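You operate a simulated robot arm through the tools that you are given. There is no shell and no other tool. Be economical: measure what you need, move in short steps, check, and stop when the job is done.

Carry out the task below with a simulated robot arm. There is one attempt and no reset: what you move stays moved.

TASK
Stand the scrubber beside the rice carton. It goes on the side that lies toward x +0.0, y +1.0 (a direction in the base frame), with about 3 cm between them.
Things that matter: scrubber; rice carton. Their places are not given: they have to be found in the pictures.

It is judged by the outcome, as a careful person would: the job done as asked, and still so three seconds after it is handed in. It fails if anything else is knocked over, pushed out of place, dropped, spilled or broken.

THE ROBOT
A 6-joint arm with a two-finger parallel gripper, fixed in place. Base frame: the origin is at the foot of the arm, x ahead of it, y to its left, z up; the work surface is at about z = 900. Lengths are in mm, angles in rad, forces in N, time in s.
With the tool pointing down near the work surface it reaches from about 240 to 660 mm from the base axis. Its first joint turns from -1.152 to 1.152 rad. Payload 2.9 kg.
Tool frame: the origin (TCP) lies between the finger pads and is the grasp point; the fingertips stand 30 mm ahead of it; z points along the fingers, y is the line along which they close. The gripper opens to 110 mm. The fingers are 20 mm wide and 10 mm thick; the gripper's body (48 by 112 mm) begins 55 mm behind the TCP.
Orientation is that of the tool frame in the base frame, as a unit quaternion [x, y, z, w]. With the fingers straight down and closing along the base's y, the tool's x points along the base's -x, its y along +y and its z along -z.

THE INTERFACE
- The arm moves only by the tool drive_tool. Its argument "commands" is a list of rows, each a list of 5 numbers: the shift along the tool's x, y, z in units of 30 mm (1.0 is 30 mm), then the turn about the tool's z in units of 4 degrees (1.0 is 4 degrees), then the gripper command, from -1 (fully open) to 1 (shut), values between in proportion. In form: [[tx, ty, tz, twist, jaw], ...]. A call has 1 to 12 rows; each row shifts and turns the commanded pose from where the row before left it, along the tool's axes as they then stand. A call with a number of a shift or a turn outside -1 to 1 is refused whole. A row lasts 0.2 s, in which the tool goes at most 50 mm and 0.15 rad; a call with a longer step from one row to the next is refused whole, and so is a gripper value outside its range. A pose out of reach is approached as far as the arm can. The call stops where the force on the tool passes 40 N (or 10 N more than at its start, if that is more) or the arm is blocked; 0.2 s more then pass. The fingers move at their own pace (about 108 mm/s each) and stop on an object; they squeeze with about 37 N. The grip force told is the motor's: it shows also when the fingers shut on nothing. Time passes only in rows, and 0.2 s behind the last, so rows that do not move let the fingers close. It gives the time, the measured TCP pose, the force on the tool (base axes), the opening and the grip force at its end, in the units of the frame above (readings bear some noise), and new pictures: "views" is both (left out), scene, wrist or none.
- Cameras (640 x 400 px; columns grow to the right, rows downward): "scene" is fixed at [87.8, 439.2, 1394]; the picture's right is [-0.67, -0.74, 0.00], its down [-0.36, 0.32, -0.88] and it looks along [0.65, -0.59, -0.48] (base axes); focal length 324 px, centre (320, 200). "wrist" rides on the gripper at [-36, 0, -57] in the tool frame; the picture's right is [0.00, -1.00, 0.00], its down [0.97, 0.00, -0.24] and it looks along [0.24, 0.00, 0.97] (tool axes); focal length 218 px, centre (320, 200).
- locate(camera, pixels): for up to 12 pixels [column, row] of the newest picture of that camera ("zoom" is the newest enlarged one), the place [x, y, z] in the base frame of the surface seen there, good to about 2 mm. No time passes.
- inspect(camera, box): a new picture of the part [left, top, right, bottom] of that camera's present view, enlarged. No time passes.
- job_done(): hands the job in; it is judged then, once.

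Work in short steps. Measure before you move; look again where a grasp or a placing could have gone wrong, and mend it. You have 60 turns and 100 pictures in all, the two below and enlarged ones among them. Open the gripper and draw the arm clear of the work before you hand the job in, unless the task says otherwise; then end with one line.

The tools are called after ">>>" by a JSON object that holds its "method" and its "body". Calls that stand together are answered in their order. drive_tool: Moves the arm, as the interface text tells. Its arguments: {"type":"object","properties":{"commands":{"type":"array"},"views":{"type":"string","enum":["both","scene","wrist","none"]}},"required":["commands"]} The other tools are called the same way: locate (camera, pixels) gives the place of the surface under pixels of a picture; inspect (camera, box) takes an enlarged picture of a part of a camera's view; job_done () hands the job in.

At the start:

```text
time_s: 0.0
tool_pos: [457.9, -174.2, 1180.9]
orientation: [0.0, 1.0, 0.0, 0.0]
ft_force: [0.0, 1.1, 0.8]
finger_gap: 109.7
gripper_force: 0.1
```

scene: 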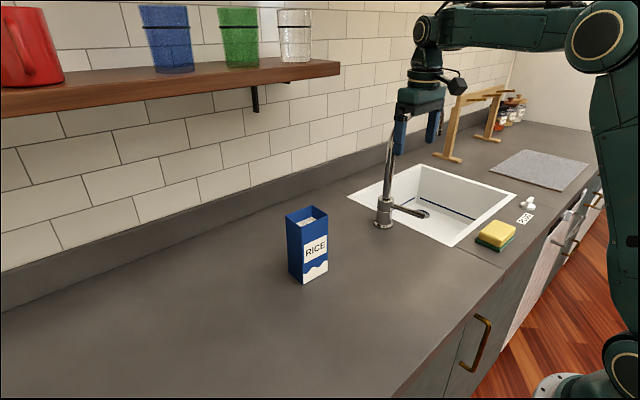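
wrist: 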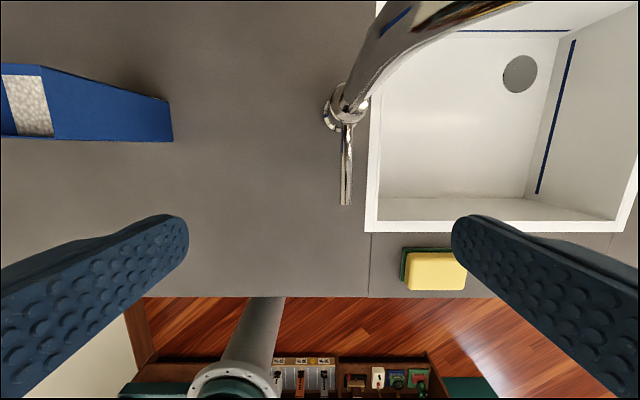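

The scrubber appears to be the yellow/green sponge near scene (496,234); the rice carton is at (307,245). I enlarge and measure both.

>>> {"method": "inspect", "body": {"camera": "scene", "box": [440, 180, 560, 255]}}

>>> {"method": "locate", "body": {"camera": "scene", "pixels": [[286, 213], [301, 225], [328, 214], [313, 205], [302, 283], [327, 268], [289, 270], [497, 252], [475, 240], [515, 236], [496, 222], [230, 290]]}}

>>> {"method": "locate", "body": {"camera": "wrist", "pixels": [[408, 254], [465, 254], [466, 289], [408, 289], [402, 250], [437, 270], [400, 290], [437, 249]]}}

```text
5.33 times, centred on (500, 218) of scene
```

zoom: 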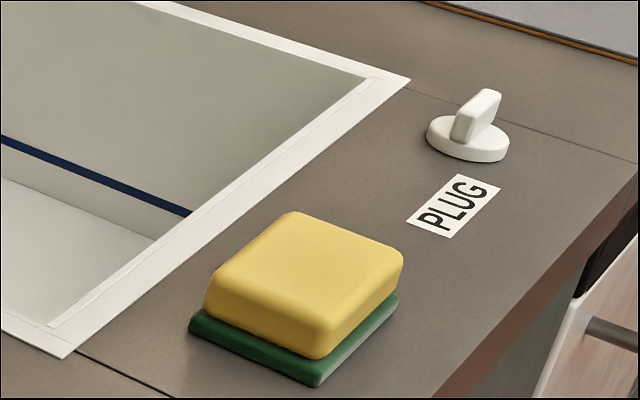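

```text
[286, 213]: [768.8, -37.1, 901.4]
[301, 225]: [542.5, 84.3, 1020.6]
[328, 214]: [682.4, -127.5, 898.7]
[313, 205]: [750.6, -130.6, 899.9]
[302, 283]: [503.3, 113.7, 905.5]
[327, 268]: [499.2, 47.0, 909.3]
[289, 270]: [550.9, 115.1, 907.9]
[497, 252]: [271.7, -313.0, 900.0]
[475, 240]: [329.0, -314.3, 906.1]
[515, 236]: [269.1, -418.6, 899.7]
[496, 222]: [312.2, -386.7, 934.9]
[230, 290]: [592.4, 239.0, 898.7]
```

```text
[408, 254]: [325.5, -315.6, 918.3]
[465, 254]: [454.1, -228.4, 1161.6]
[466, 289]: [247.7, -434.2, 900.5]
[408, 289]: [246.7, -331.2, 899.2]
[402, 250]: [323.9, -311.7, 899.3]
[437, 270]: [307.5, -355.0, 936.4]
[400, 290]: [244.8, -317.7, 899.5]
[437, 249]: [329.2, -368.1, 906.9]
```

I measure the scrubber's edges, sink rim and carton edges in more detail.

>>> {"method": "locate", "body": {"camera": "zoom", "pixels": [[294, 218], [398, 252], [322, 350], [212, 285], [316, 383], [192, 325], [396, 300], [300, 290], [260, 190], [65, 350], [330, 115], [455, 150]]}}

>>> {"method": "inspect", "body": {"camera": "scene", "box": [260, 195, 356, 295]}}

>>> {"method": "inspect", "body": {"camera": "wrist", "box": [360, 210, 500, 300]}}

```text
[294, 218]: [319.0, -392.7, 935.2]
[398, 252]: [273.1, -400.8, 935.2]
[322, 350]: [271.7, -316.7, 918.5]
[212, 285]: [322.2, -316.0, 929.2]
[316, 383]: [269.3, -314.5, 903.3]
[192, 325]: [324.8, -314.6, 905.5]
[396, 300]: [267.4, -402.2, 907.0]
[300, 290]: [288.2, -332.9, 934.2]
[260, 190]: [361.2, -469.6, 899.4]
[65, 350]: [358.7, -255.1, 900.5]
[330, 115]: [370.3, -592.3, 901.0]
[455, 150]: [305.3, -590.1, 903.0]
```

```text
4.00 times, centred on (308, 245) of scene
```

zoom: 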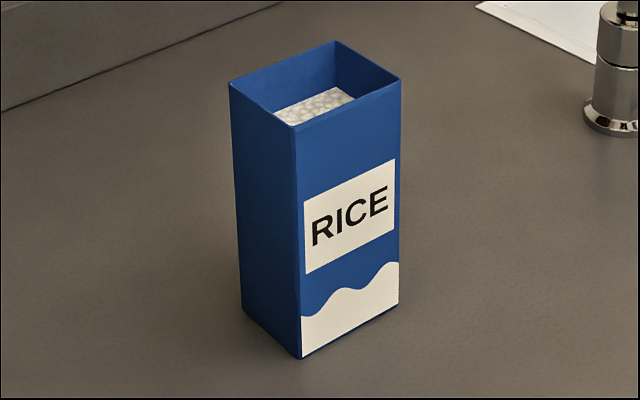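

```text
4.44 times, centred on (430, 255) of wrist
```

zoom: 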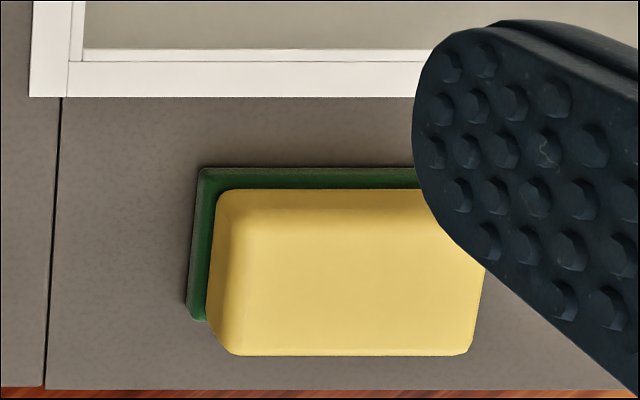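

Scrubber spans x 267–327, y −402…−313, top 936: grasp across x. I check the faucet and the carton's exact footprint before moving.

>>> {"method": "locate", "body": {"camera": "scene", "pixels": [[391, 135], [391, 145], [388, 170], [384, 200], [425, 214], [383, 225], [294, 240], [297, 260], [310, 265], [325, 240], [304, 230], [289, 225]]}}

>>> {"method": "locate", "body": {"camera": "wrist", "pixels": [[50, 75], [165, 100], [165, 135], [60, 135], [346, 200], [440, 20], [380, 60], [510, 5], [15, 78], [45, 133]]}}

```text
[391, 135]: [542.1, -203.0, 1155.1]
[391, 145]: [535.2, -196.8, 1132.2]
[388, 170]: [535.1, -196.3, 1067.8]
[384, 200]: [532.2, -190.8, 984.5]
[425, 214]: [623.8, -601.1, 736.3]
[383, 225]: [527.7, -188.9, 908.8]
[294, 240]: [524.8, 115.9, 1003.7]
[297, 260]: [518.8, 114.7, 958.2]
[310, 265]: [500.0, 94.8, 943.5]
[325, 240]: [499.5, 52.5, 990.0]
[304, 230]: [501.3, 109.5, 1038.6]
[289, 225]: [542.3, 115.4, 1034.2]
```

```text
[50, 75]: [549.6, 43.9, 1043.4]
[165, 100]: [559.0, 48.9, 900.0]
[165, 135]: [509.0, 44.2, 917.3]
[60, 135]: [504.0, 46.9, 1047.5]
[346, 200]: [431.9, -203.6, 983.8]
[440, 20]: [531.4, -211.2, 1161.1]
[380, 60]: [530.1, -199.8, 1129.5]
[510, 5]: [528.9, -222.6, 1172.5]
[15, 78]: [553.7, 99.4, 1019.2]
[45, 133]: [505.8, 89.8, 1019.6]
```

Carton: x 500–552, y 45–115.5, top ~1050; so target scrubber centre ≈ (526, 190). First I move above the scrubber away from the faucet.

>>> {"method": "drive_tool", "body": {"commands": [[0.9, 0, 0, 0, -1], [0.9, 0, 0, 0, -1], [0.9, -0.6, 0, 0, -1], [0.9, -0.8, 0, 0, -1], [0.9, -0.8, 0, 0, -1], [0.87, -0.8, 0, 0, -1], [0, -0.8, 0, 0, -1], [0, -0.8, 0, 0, -1], [0, -0.8, 0, 0, -1], [0, -0.73, 0, 0, -1]], "views": "none"}}

>>> {"method": "drive_tool", "body": {"commands": [[0, 0, 0, -1, -1], [0, 0, 0, -1, -1], [0, 0, 0, -1, -1], [0, 0, 0, -1, -1], [0, 0, 0, -1, -1], [0, 0, 0, -1, -1], [0, 0, 0, -1, -1], [0, 0, 0, -1, -1], [0, 0, 0, -1, -1], [0, 0, 0, -1, -1], [0, 0, 0, -1, -1], [0, 0, 0, -1, -1]], "views": "none"}}

>>> {"method": "drive_tool", "body": {"commands": [[0, 0, 0, -1, -1], [0, 0, 0, -1, -1], [0, 0, 0, -1, -1], [0, 0, 0, -1, -1], [0, 0, 0, -1, -1], [0, 0, 0, -1, -1], [0, 0, 0, -1, -1], [0, 0, 0, -1, -1], [0, 0, 0, -1, -1], [0, 0, 0, -1, -1], [0, 0, 0, -0.5, -1]], "views": "both"}}

```text
time_s: 2.2
tool_pos: [296.7, -357.5, 1180.7]
orientation: [0.0, 1.0, 0.0, 0.0]
ft_force: [0.0, -1.3, 0.0]
finger_gap: 110.1
gripper_force: 0.1
```

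```text
time_s: 4.8
tool_pos: [297.8, -358.1, 1181.4]
orientation: [-0.408, 0.913, 0.0, 0.0]
ft_force: [0.2, -0.2, -0.6]
finger_gap: 109.9
gripper_force: 0.0
```

```text
time_s: 7.2
tool_pos: [298.6, -357.2, 1180.4]
orientation: [0.708, -0.706, 0.0, 0.001]
ft_force: [0.2, 0.9, 0.2]
finger_gap: 110.0
gripper_force: 0.1
```

scene: 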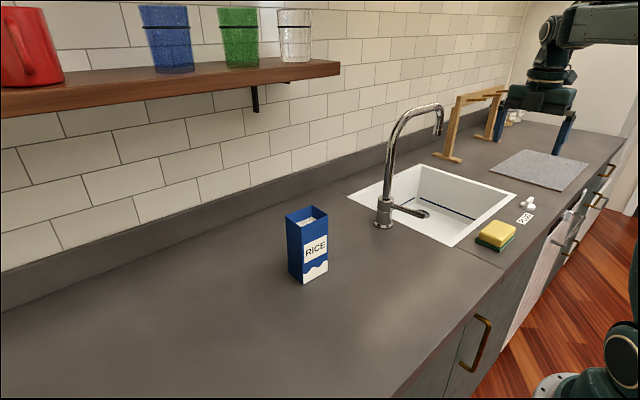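
wrist: 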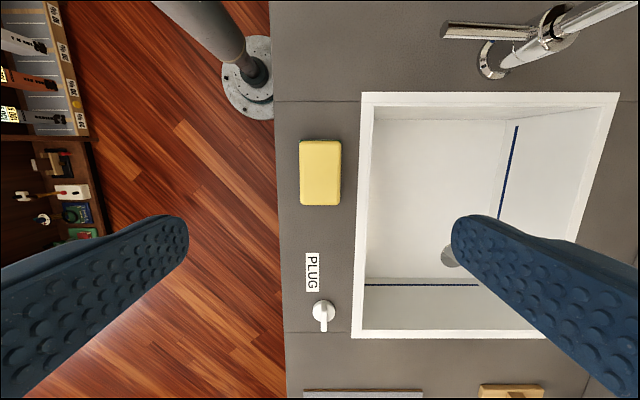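

Scrubber is at wrist (320,172), squarely aligned. I descend with the jaws at ~85 mm, and check above it.

>>> {"method": "drive_tool", "body": {"commands": [[0, 0, 1, 0, -0.545], [0, 0, 1, 0, -0.545], [0, 0, 1, 0, -0.545], [0, 0, 1, 0, -0.545], [0, 0, 1, 0, -0.545], [0, 0, 1, 0, -0.545], [0, 0, 0, 0, -0.545]], "views": "both"}}

```text
time_s: 8.8
tool_pos: [296.5, -360.3, 1000.3]
orientation: [0.708, -0.707, 0.0, 0.0]
ft_force: [0.4, -0.2, -0.3]
finger_gap: 84.7
gripper_force: 0.0
```

scene: 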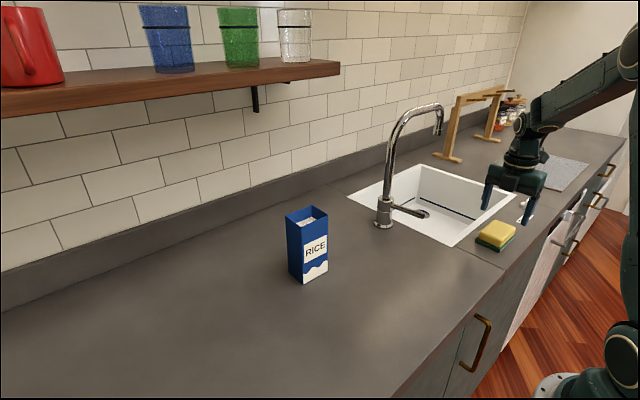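
wrist: 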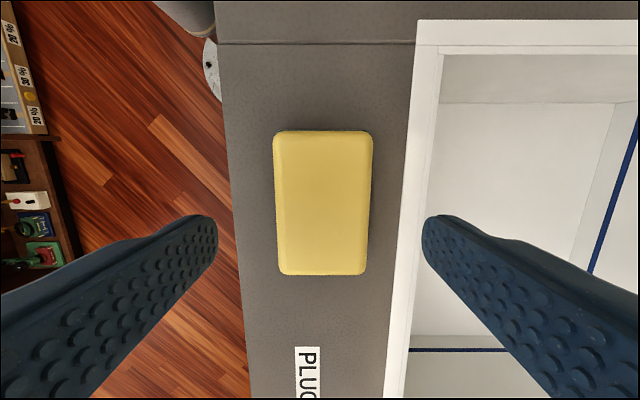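

>>> {"method": "locate", "body": {"camera": "wrist", "pixels": [[277, 200], [367, 200], [322, 134], [322, 271], [276, 140], [370, 140], [282, 265], [363, 265], [229, 200], [402, 200]]}}

```text
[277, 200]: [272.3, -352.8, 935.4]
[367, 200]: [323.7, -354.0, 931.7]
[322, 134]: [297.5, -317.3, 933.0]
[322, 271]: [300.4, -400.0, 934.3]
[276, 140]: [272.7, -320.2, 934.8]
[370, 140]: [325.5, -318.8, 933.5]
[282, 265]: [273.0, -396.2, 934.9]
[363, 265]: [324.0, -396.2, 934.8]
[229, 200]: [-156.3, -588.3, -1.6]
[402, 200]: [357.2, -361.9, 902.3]
```

Centred at (298, −358). Descend 65 mm to TCP z≈935, then close.

>>> {"method": "drive_tool", "body": {"commands": [[0, 0, 0.8, 0, -0.545], [0, 0, 0.8, 0, -0.545], [0, 0, 0.35, 0, -0.545], [0, 0, 0.2, 0, -0.545], [0, 0, 0, 0, -0.545]], "views": "none"}}

>>> {"method": "drive_tool", "body": {"commands": [[0, 0, 0, 0, 0.3], [0, 0, 0, 0, 0.3], [0, 0, 0, 0, 0.5], [0, 0, 0, 0, 0.5]], "views": "both"}}

```text
time_s: 10.0
tool_pos: [297.0, -359.2, 935.8]
orientation: [-0.707, 0.707, 0.0, 0.0]
ft_force: [-0.4, 0.5, -0.1]
finger_gap: 85.0
gripper_force: 0.0
```

```text
time_s: 11.0
tool_pos: [296.4, -357.7, 936.4]
orientation: [-0.707, 0.707, 0.0, 0.0]
ft_force: [-0.5, 0.5, 0.1]
finger_gap: 59.3
gripper_force: 36.6
```

scene: 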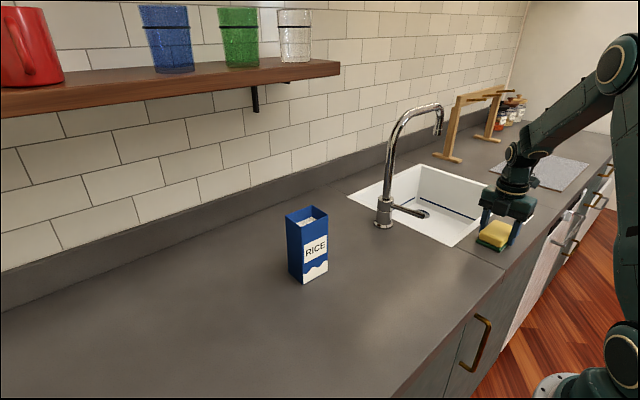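
wrist: 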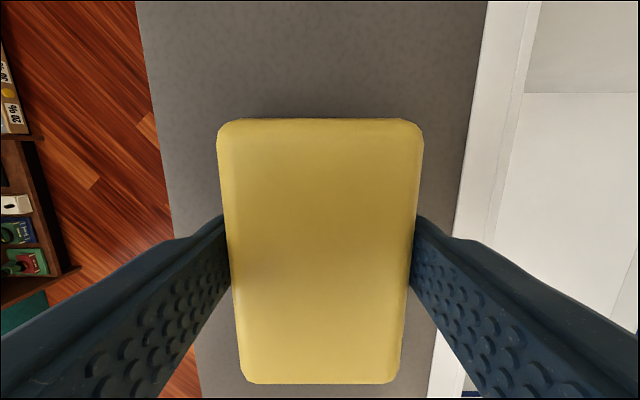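

Gripped at 59 mm, 37 N. Lift ~200 mm and check the hold.

>>> {"method": "drive_tool", "body": {"commands": [[0, 0, -0.5, 0, 0.5], [0, 0, -1, 0, 0.5], [0, 0, -1, 0, 0.5], [0, 0, -1, 0, 0.5], [0, 0, -1, 0, 0.5], [0, 0, -1, 0, 0.5], [0, 0, -1, 0, 0.5]], "views": "scene"}}

```text
time_s: 12.6
tool_pos: [298.3, -358.3, 1131.1]
orientation: [0.707, -0.707, 0.001, 0.001]
ft_force: [1.1, -0.5, 0.0]
finger_gap: 27.5
gripper_force: 0.1
```

scene: 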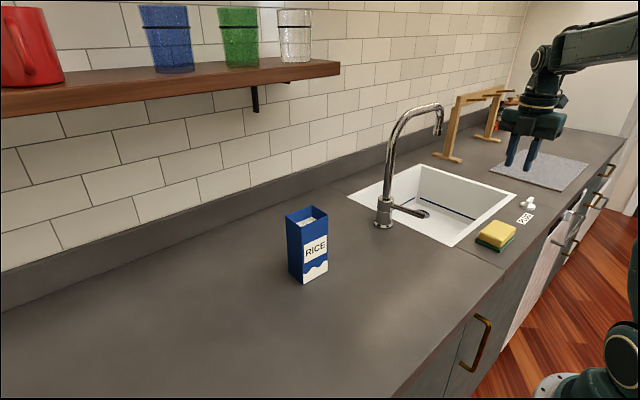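

The scrubber slipped off and seems to sit where it was. I inspect its profile to choose a better grip height.

>>> {"method": "inspect", "body": {"camera": "scene", "box": [464, 205, 528, 265]}}

>>> {"method": "inspect", "body": {"camera": "wrist", "box": [240, 100, 400, 250]}}

```text
6.67 times, centred on (496, 235) of scene
```

zoom: 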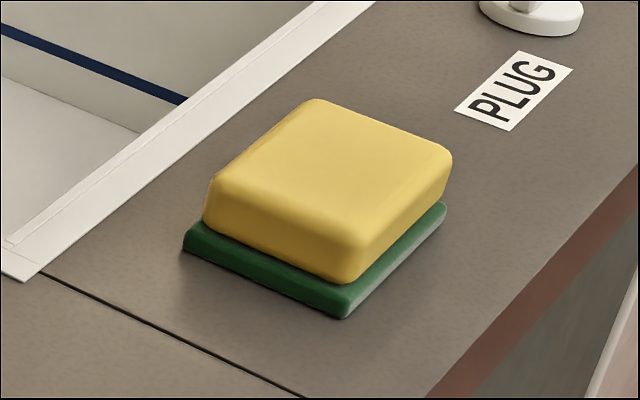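

```text
2.67 times, centred on (320, 175) of wrist
```

zoom: 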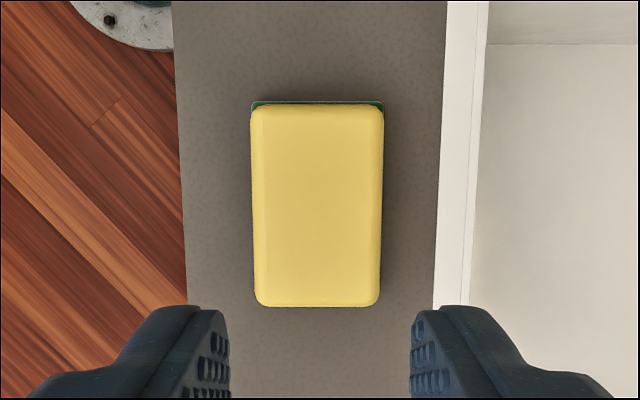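

Still in place at about (298,−358). I'll re-grasp slightly lower (TCP ≈ 932) with the full jaw command, and lift slowly with a check.

>>> {"method": "drive_tool", "body": {"commands": [[0, 0, 1, 0, -0.545], [0, 0, 1, 0, -0.545], [0, 0, 1, 0, -0.545], [0, 0, 1, 0, -0.545], [0, 0, 0.5, 0, -0.545], [0, 0, 0, 0, -0.545]], "views": "wrist"}}

>>> {"method": "locate", "body": {"camera": "wrist", "pixels": [[277, 200], [367, 200], [322, 136], [322, 269], [320, 200], [285, 200], [360, 200]]}}

```text
time_s: 14.0
tool_pos: [296.5, -357.7, 997.9]
orientation: [-0.707, 0.707, 0.0, 0.0]
ft_force: [0.4, 0.0, 0.6]
finger_gap: 84.9
gripper_force: 0.0
```

wrist: 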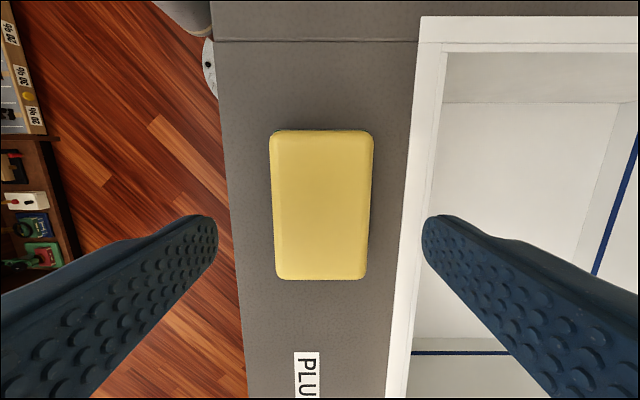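

```text
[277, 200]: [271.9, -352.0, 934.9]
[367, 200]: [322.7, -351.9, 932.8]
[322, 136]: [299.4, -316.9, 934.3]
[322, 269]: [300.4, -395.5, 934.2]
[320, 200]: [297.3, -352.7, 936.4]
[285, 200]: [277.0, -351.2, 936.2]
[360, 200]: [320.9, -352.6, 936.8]
```

>>> {"method": "drive_tool", "body": {"commands": [[0, 0, 0.8, 0, -0.545], [0, 0, 0.8, 0, -0.545], [0, 0, 0.35, 0, -0.545], [0, 0, 0.2, 0, -0.545], [0, 0, 0, 0, 1], [0, 0, 0, 0, 1], [0, 0, 0, 0, 1], [0, 0, 0, 0, 1], [0, 0, 0, 0, 1]], "views": "none"}}

>>> {"method": "drive_tool", "body": {"commands": [[0, 0, -0.1, 0, 1], [0, 0, -0.1, 0, 1], [0, 0, -0.2, 0, 1], [0, 0, -0.2, 0, 1], [0, 0, -0.2, 0, 1], [0, 0, -0.2, 0, 1]], "views": "both"}}

```text
time_s: 16.0
tool_pos: [298.4, -357.0, 931.3]
orientation: [0.707, -0.707, 0.0, 0.0]
ft_force: [-0.2, 0.6, 0.8]
finger_gap: 59.1
gripper_force: 37.0
```

```text
time_s: 17.4
tool_pos: [296.9, -358.4, 961.7]
orientation: [-0.707, 0.707, 0.0, 0.0]
ft_force: [-0.3, 0.6, -1.2]
finger_gap: 59.4
gripper_force: 36.6
```

scene: 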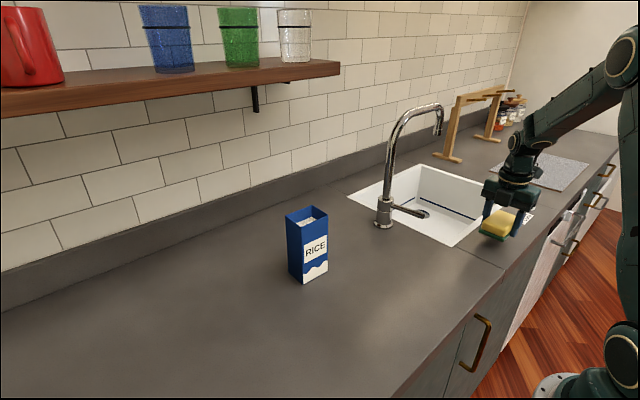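
wrist: 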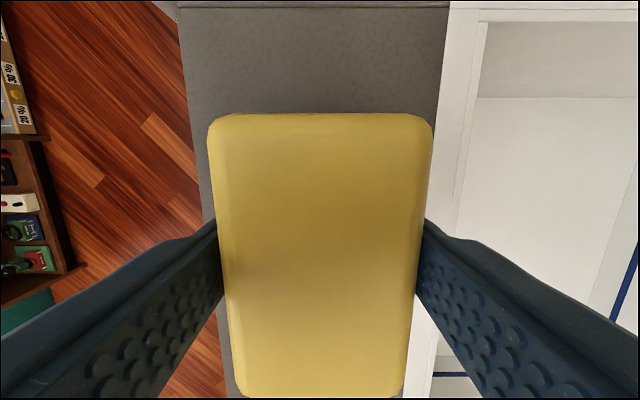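

It holds at 30 mm. I check for slip or tilt in the grip.

>>> {"method": "inspect", "body": {"camera": "scene", "box": [464, 165, 544, 255]}}

>>> {"method": "locate", "body": {"camera": "wrist", "pixels": [[320, 120], [320, 200], [320, 300], [320, 385], [225, 200], [415, 200]]}}

```text
4.44 times, centred on (504, 210) of scene
```

zoom: 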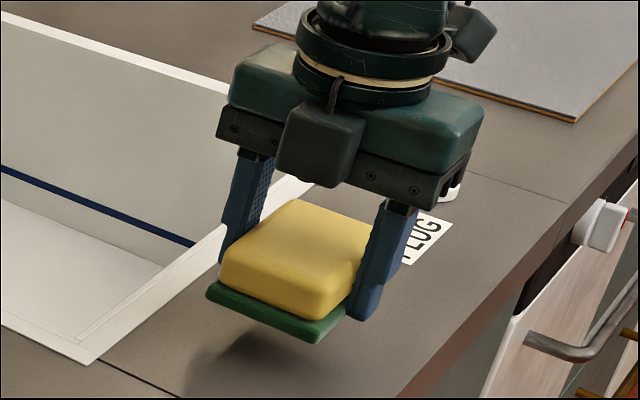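

```text
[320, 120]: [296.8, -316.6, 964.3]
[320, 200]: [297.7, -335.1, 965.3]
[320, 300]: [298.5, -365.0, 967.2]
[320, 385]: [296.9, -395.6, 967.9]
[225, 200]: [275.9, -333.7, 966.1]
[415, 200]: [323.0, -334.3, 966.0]
```

Held nearly level (≈2° tilt). The path along x≈297 at low height is clear of everything, so I carry it low toward +y, gently.

>>> {"method": "drive_tool", "body": {"commands": [[0, 0, -0.2, 0, 1], [0, 0, -0.3, 0, 1], [-0.2, 0, -0.2, 0, 1], [-0.4, 0, 0, 0, 1], [-0.6, 0, 0, 0, 1], [-0.7, 0, 0, 0, 1], [-0.7, 0, 0, 0, 1], [-0.7, 0, 0, 0, 1], [-0.7, 0, 0, 0, 1], [-0.6, 0, 0, 0, 1], [-0.4, 0, 0, 0, 1], [-0.2, 0, 0, 0, 1]], "views": "scene"}}

```text
time_s: 20.0
tool_pos: [297.7, -200.4, 983.6]
orientation: [-0.706, 0.708, 0.0, 0.0]
ft_force: [-0.4, -0.4, -0.9]
finger_gap: 59.1
gripper_force: 36.6
```

scene: 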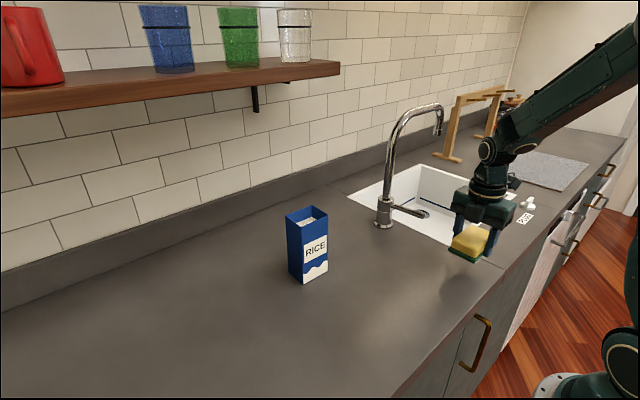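

Holding. Continue +y.

>>> {"method": "drive_tool", "body": {"commands": [[-0.3, 0, 0, 0, 1], [-0.6, 0, 0, 0, 1], [-0.7, 0, 0, 0, 1], [-0.7, 0, 0, 0, 1], [-0.7, 0, 0, 0, 1], [-0.7, 0, 0, 0, 1], [-0.7, 0, 0, 0, 1], [-0.7, 0, 0, 0, 1], [-0.7, 0, 0, 0, 1], [-0.6, 0, 0, 0, 1], [-0.4, 0, 0, 0, 1], [-0.2, 0, 0, 0, 1]], "views": "none"}}

>>> {"method": "drive_tool", "body": {"commands": [[-0.3, 0, 0, 0, 1], [-0.6, 0, 0, 0, 1], [-0.7, 0, 0, 0, 1], [-0.7, 0, 0, 0, 1], [-0.7, 0, 0, 0, 1], [-0.7, 0, 0, 0, 1], [-0.7, 0, 0, 0, 1], [-0.7, 0, 0, 0, 1], [-0.6, 0, 0, 0, 1], [-0.4, 0, 0, 0, 1], [-0.2, 0, 0, 0, 1]], "views": "both"}}

```text
time_s: 22.6
tool_pos: [297.2, 8.5, 983.4]
orientation: [0.707, -0.707, 0.0, -0.001]
ft_force: [-0.1, -0.2, -0.6]
finger_gap: 59.5
gripper_force: 37.0
```

```text
time_s: 25.0
tool_pos: [298.1, 196.2, 984.4]
orientation: [0.707, -0.707, 0.0, 0.0]
ft_force: [-0.2, 0.1, -0.8]
finger_gap: 59.4
gripper_force: 37.1
```

scene: 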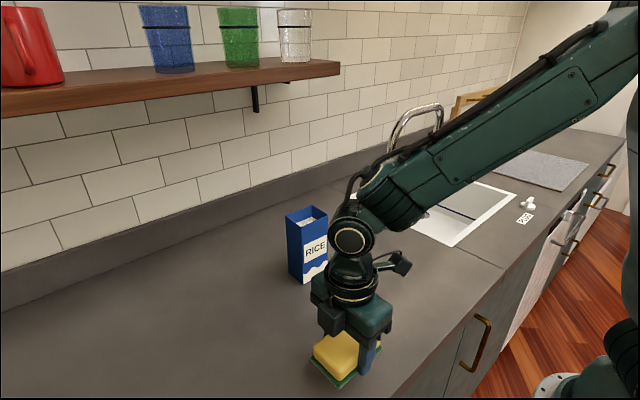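
wrist: 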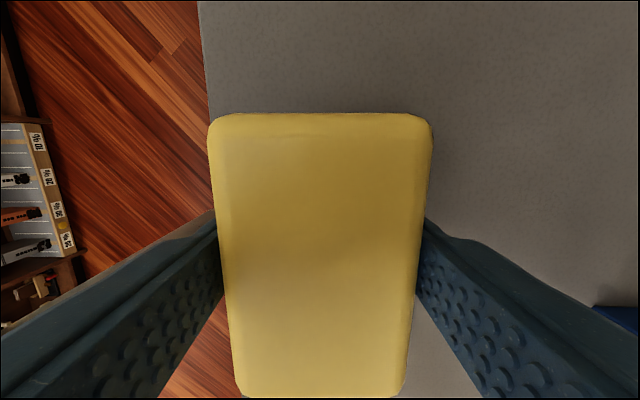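

At y=196 and held. Now go +x toward (526, 190), in two parts with a check.

>>> {"method": "drive_tool", "body": {"commands": [[0, -0.3, 0, 0, 1], [0, -0.5, 0, 0, 1], [0, -0.7, 0, 0, 1], [0, -0.7, 0, 0, 1], [0, -0.7, 0, 0, 1], [0, -0.6, 0, 0, 1], [0, -0.4, 0, 0, 1], [0, -0.2, 0, 0, 1]], "views": "both"}}

```text
time_s: 26.8
tool_pos: [421.0, 196.4, 982.3]
orientation: [0.707, -0.707, 0.0, 0.0]
ft_force: [0.8, 0.7, 0.1]
finger_gap: 59.5
gripper_force: 36.8
```

scene: 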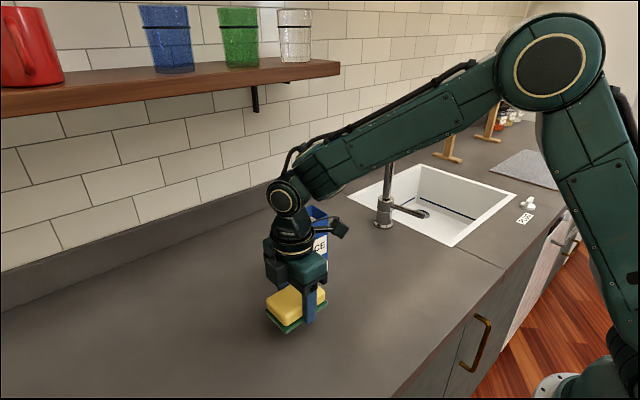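
wrist: 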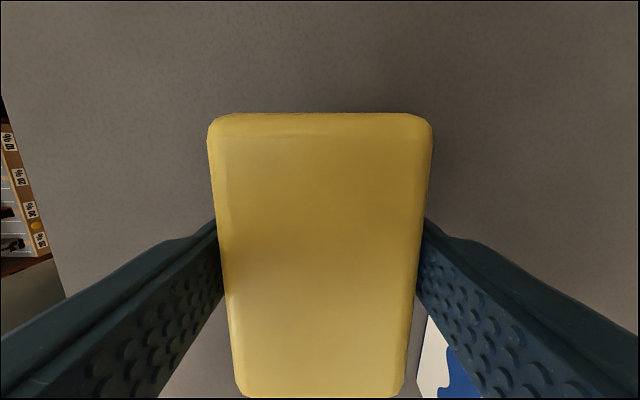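

A knob on the wrist shows at scene (342,229), near the carton in view; I check its clearance.

>>> {"method": "locate", "body": {"camera": "scene", "pixels": [[342, 229], [335, 222], [345, 234], [320, 240], [322, 275], [305, 225], [295, 250], [310, 180], [285, 195], [271, 308], [290, 330], [290, 270]]}}

>>> {"method": "inspect", "body": {"camera": "scene", "box": [230, 160, 380, 350]}}

```text
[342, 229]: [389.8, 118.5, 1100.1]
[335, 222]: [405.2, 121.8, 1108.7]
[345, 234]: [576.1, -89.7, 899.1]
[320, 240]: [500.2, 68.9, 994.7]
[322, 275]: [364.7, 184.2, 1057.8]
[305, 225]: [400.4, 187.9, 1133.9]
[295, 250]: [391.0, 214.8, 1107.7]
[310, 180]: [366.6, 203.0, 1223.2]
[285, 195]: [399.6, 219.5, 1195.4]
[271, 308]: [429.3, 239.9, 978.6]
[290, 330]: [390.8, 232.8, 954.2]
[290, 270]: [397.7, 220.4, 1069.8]
```

```text
2.11 times, centred on (305, 255) of scene
```

zoom: 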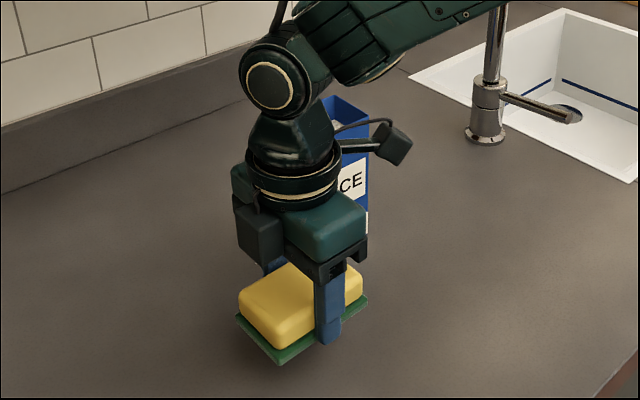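

The knob (rigid to the tool, ~78 mm on its +x side, bottom ~z 1045 at placing height) would come against the carton's top at y≈112. I turn the tool 180° here, where it's clear, so the knob faces away from the carton.

>>> {"method": "drive_tool", "body": {"commands": [[0, 0, 0, 0.5, 1], [0, 0, 0, 1, 1], [0, 0, 0, 1, 1], [0, 0, 0, 1, 1], [0, 0, 0, 1, 1], [0, 0, 0, 1, 1], [0, 0, 0, 1, 1], [0, 0, 0, 1, 1], [0, 0, 0, 1, 1], [0, 0, 0, 1, 1], [0, 0, 0, 1, 1], [0, 0, 0, 1, 1]], "views": "none"}}

>>> {"method": "drive_tool", "body": {"commands": [[0, 0, 0, 1, 1], [0, 0, 0, 1, 1], [0, 0, 0, 1, 1], [0, 0, 0, 1, 1], [0, 0, 0, 1, 1], [0, 0, 0, 1, 1], [0, 0, 0, 1, 1], [0, 0, 0, 1, 1], [0, 0, 0, 1, 1], [0, 0, 0, 1, 1], [0, 0, 0, 1, 1], [0, 0, 0, 1, 1]], "views": "none"}}

>>> {"method": "drive_tool", "body": {"commands": [[0, 0, 0, 1, 1], [0, 0, 0, 1, 1], [0, 0, 0, 1, 1], [0, 0, 0, 1, 1], [0, 0, 0, 1, 1], [0, 0, 0, 1, 1], [0, 0, 0, 1, 1], [0, 0, 0, 1, 1], [0, 0, 0, 1, 1], [0, 0, 0, 1, 1], [0, 0, 0, 1, 1], [0, 0, 0, 1, 1]], "views": "none"}}

>>> {"method": "drive_tool", "body": {"commands": [[0, 0, 0, 1, 1], [0, 0, 0, 1, 1], [0, 0, 0, 1, 1], [0, 0, 0, 1, 1], [0, 0, 0, 1, 1], [0, 0, 0, 1, 1], [0, 0, 0, 1, 1], [0, 0, 0, 1, 1], [0, 0, 0, 1, 1], [0, 0, 0, 0.5, 1]], "views": "both"}}

```text
time_s: 29.4
tool_pos: [421.1, 196.4, 983.8]
orientation: [-0.375, 0.927, 0.0, 0.001]
ft_force: [0.8, -0.3, -0.9]
finger_gap: 59.3
gripper_force: 36.9
```

```text
time_s: 32.0
tool_pos: [420.4, 197.6, 984.0]
orientation: [0.036, 0.999, -0.001, 0.0]
ft_force: [-0.3, 0.2, -0.7]
finger_gap: 59.2
gripper_force: 37.4
```

```text
time_s: 34.6
tool_pos: [421.9, 199.0, 983.3]
orientation: [0.44, 0.898, 0.0, 0.0]
ft_force: [0.1, -0.5, -0.2]
finger_gap: 59.0
gripper_force: 36.9
```

```text
time_s: 36.8
tool_pos: [419.0, 197.1, 983.4]
orientation: [0.707, 0.707, 0.001, 0.0]
ft_force: [-0.4, -0.2, -1.9]
finger_gap: 59.5
gripper_force: 36.7
```

scene: 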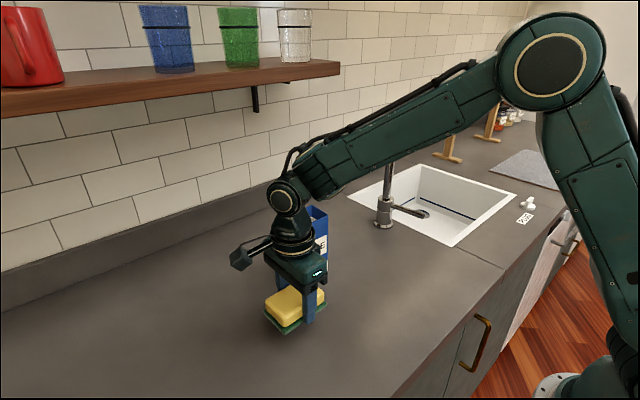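
wrist: 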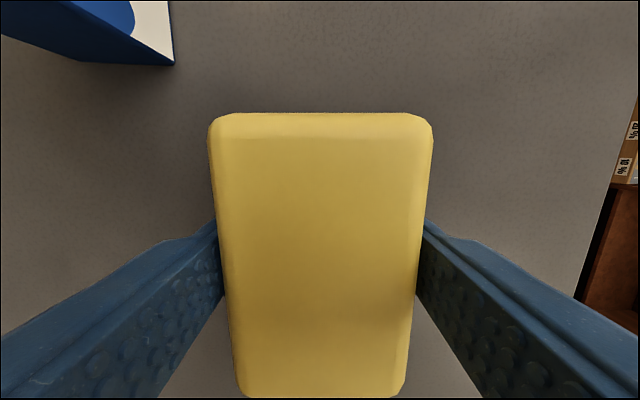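

Flipped; knob now faces +y, and the wrist view shows the carton at top left. Now tool x = +y, tool y = +x: move +105 mm in x and −6 in y.

>>> {"method": "drive_tool", "body": {"commands": [[0, 0.3, 0, 0, 1], [0, 0.5, 0, 0, 1], [0, 0.6, 0, 0, 1], [0, 0.6, 0, 0, 1], [-0.1, 0.6, 0, 0, 1], [-0.1, 0.5, 0, 0, 1], [0, 0.3, 0, 0, 1], [0, 0.1, 0, 0, 1], [0, 0, 0, 0, 1]], "views": "both"}}

```text
time_s: 38.8
tool_pos: [525.2, 190.8, 982.1]
orientation: [0.707, 0.707, 0.0, 0.0]
ft_force: [-0.8, -0.4, -2.2]
finger_gap: 59.1
gripper_force: 36.9
```

scene: 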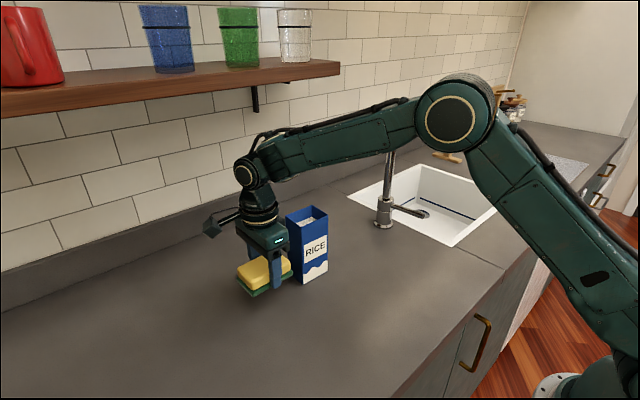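
wrist: 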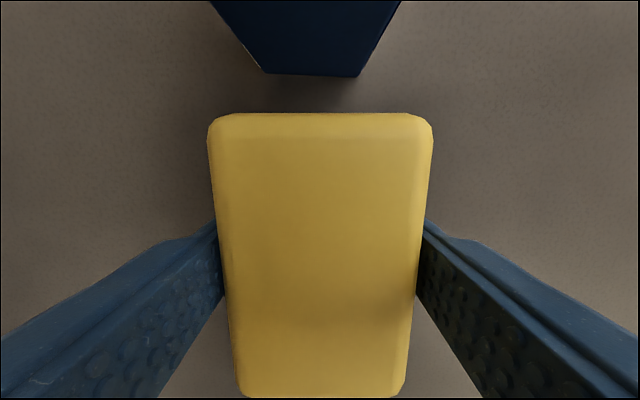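

>>> {"method": "locate", "body": {"camera": "wrist", "pixels": [[320, 117], [320, 125], [320, 200], [320, 385], [270, 68], [355, 72], [310, 60], [218, 160], [426, 160]]}}

>>> {"method": "inspect", "body": {"camera": "scene", "box": [200, 190, 360, 310]}}

```text
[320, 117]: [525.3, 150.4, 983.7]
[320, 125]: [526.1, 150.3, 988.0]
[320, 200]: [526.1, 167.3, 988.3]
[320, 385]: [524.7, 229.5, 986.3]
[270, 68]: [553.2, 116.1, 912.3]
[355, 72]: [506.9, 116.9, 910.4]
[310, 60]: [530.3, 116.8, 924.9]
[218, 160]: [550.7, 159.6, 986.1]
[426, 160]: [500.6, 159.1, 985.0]
```

```text
3.33 times, centred on (280, 250) of scene
```

zoom: 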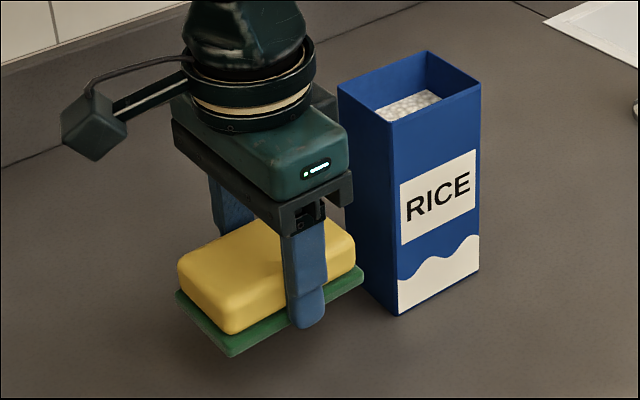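

Yellow edge at y≈150, green ≈146.5; carton face at 116 → ~30 mm gap. Lower gently to TCP ≈ 933.

>>> {"method": "drive_tool", "body": {"commands": [[0, 0, 0.2, 0, 1], [0, 0, 0.4, 0, 1], [0, 0, 0.4, 0, 1], [0, 0, 0.3, 0, 1], [0, 0, 0.2, 0, 1], [0, 0, 0.1, 0, 1], [0, 0, 0.05, 0, 1], [0, 0, 0, 0, 1]], "views": "scene"}}

```text
time_s: 40.6
tool_pos: [523.8, 190.8, 934.4]
orientation: [0.707, 0.707, 0.0, 0.0]
ft_force: [-0.2, 0.5, -1.0]
finger_gap: 59.3
gripper_force: 37.1
```

scene: 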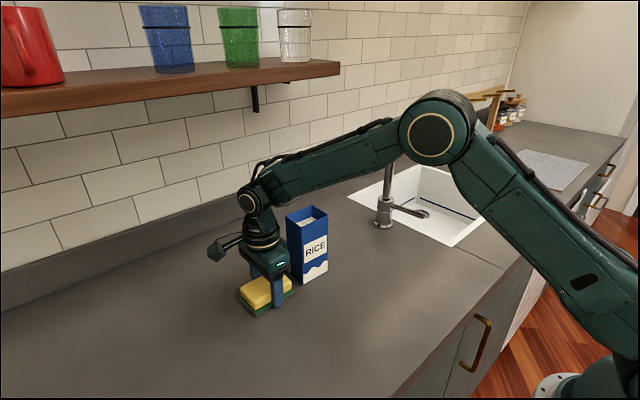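

Nearly down; one last 2 mm, then open to ~85 mm and rise.

>>> {"method": "drive_tool", "body": {"commands": [[0, 0, 0.05, 0, 1], [0, 0, 0.03, 0, 1], [0, 0, 0, 0, 1], [0, 0, 0, 0, -0.2], [0, 0, 0, 0, -0.5], [0, 0, 0, 0, -0.5], [0, 0, 0, 0, -0.5]], "views": "none"}}

>>> {"method": "drive_tool", "body": {"commands": [[0, 0, -0.4, 0, -0.5], [0, 0, -0.8, 0, -0.5], [0, 0, -1, 0, -0.5], [0, 0, -1, 0, -0.5], [0, 0, -1, 0, -0.5], [0, 0, -1, 0, -0.5], [0, 0, -1, 0, -0.5]], "views": "both"}}

```text
time_s: 42.2
tool_pos: [525.7, 192.1, 932.5]
orientation: [0.708, 0.707, 0.001, 0.0]
ft_force: [0.8, -0.2, 0.1]
finger_gap: 82.8
gripper_force: 0.2
```

```text
time_s: 43.8
tool_pos: [525.7, 192.8, 1120.0]
orientation: [0.707, 0.707, 0.0, 0.0]
ft_force: [0.2, 0.0, 0.4]
finger_gap: 82.6
gripper_force: 0.0
```

scene: 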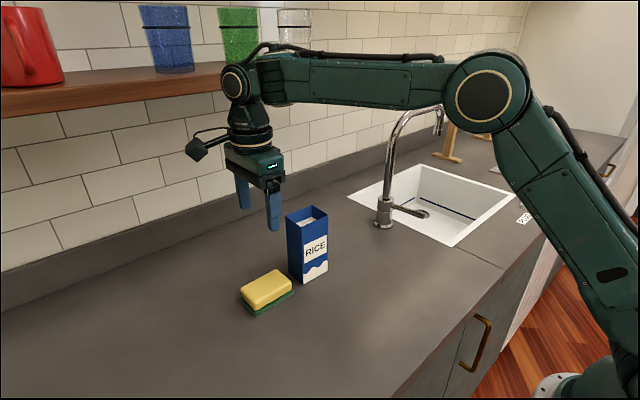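
wrist: 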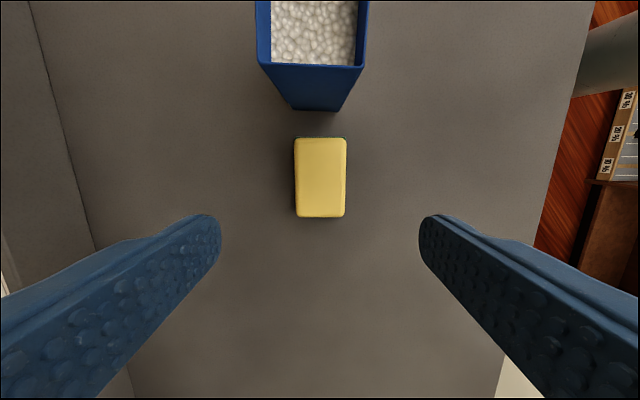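

Released and flat. I draw the arm back (−x) and open fully, then verify the gap.

>>> {"method": "drive_tool", "body": {"commands": [[0, -0.5, 0, 0, -1], [0, -1, 0, 0, -1], [0, -1, 0, 0, -1], [0, -1, 0, 0, -1], [0, -1, 0, 0, -1], [0, -1, 0, 0, -1], [0, -0.5, 0, 0, -1], [0, 0, 0, 0, -1]], "views": "scene"}}

>>> {"method": "inspect", "body": {"camera": "scene", "box": [220, 190, 350, 330]}}

>>> {"method": "locate", "body": {"camera": "scene", "pixels": [[292, 291], [256, 314], [242, 298], [294, 240], [297, 260], [285, 283], [266, 287]]}}

```text
time_s: 45.6
tool_pos: [346.0, 192.4, 1118.8]
orientation: [0.707, 0.707, 0.0, 0.0]
ft_force: [0.0, -0.5, -0.9]
finger_gap: 109.9
gripper_force: 0.0
```

scene: 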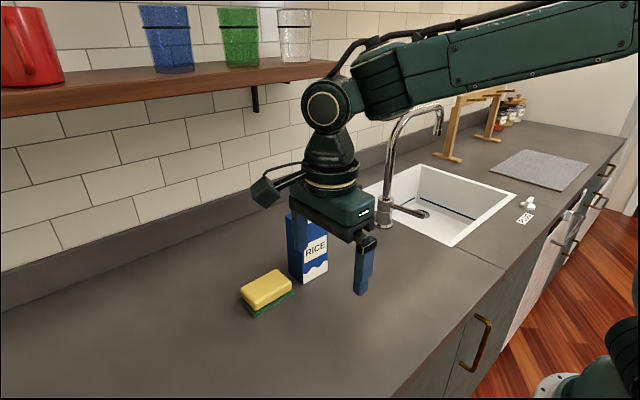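

```text
2.86 times, centred on (285, 260) of scene
```

zoom: 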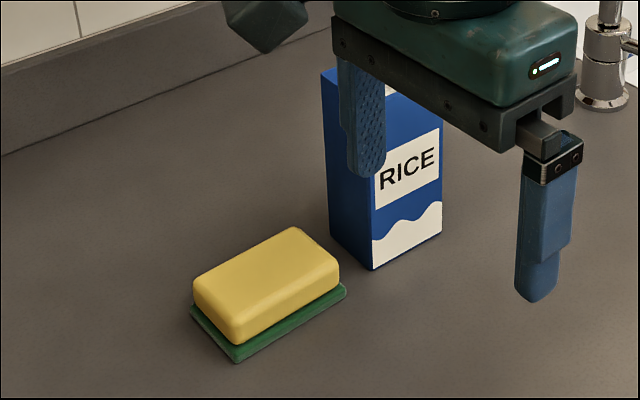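

```text
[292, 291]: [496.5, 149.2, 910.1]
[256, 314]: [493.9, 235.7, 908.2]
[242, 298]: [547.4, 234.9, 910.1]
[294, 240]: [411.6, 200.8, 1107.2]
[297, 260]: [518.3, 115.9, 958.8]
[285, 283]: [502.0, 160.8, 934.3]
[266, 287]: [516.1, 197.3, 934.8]
```

The scrubber lies flat, with its near edge at y≈147 and the carton face at y≈116, so the gap is about 3 cm. The carton hasn't moved, and the arm is clear.

>>> {"method": "job_done", "body": {}}

```text
The job is handed in.
```

The scrubber now rests flat on the +y side of the rice carton, about 3 cm away. It slipped from my first grip and stayed in place, so I gripped it again slightly lower.
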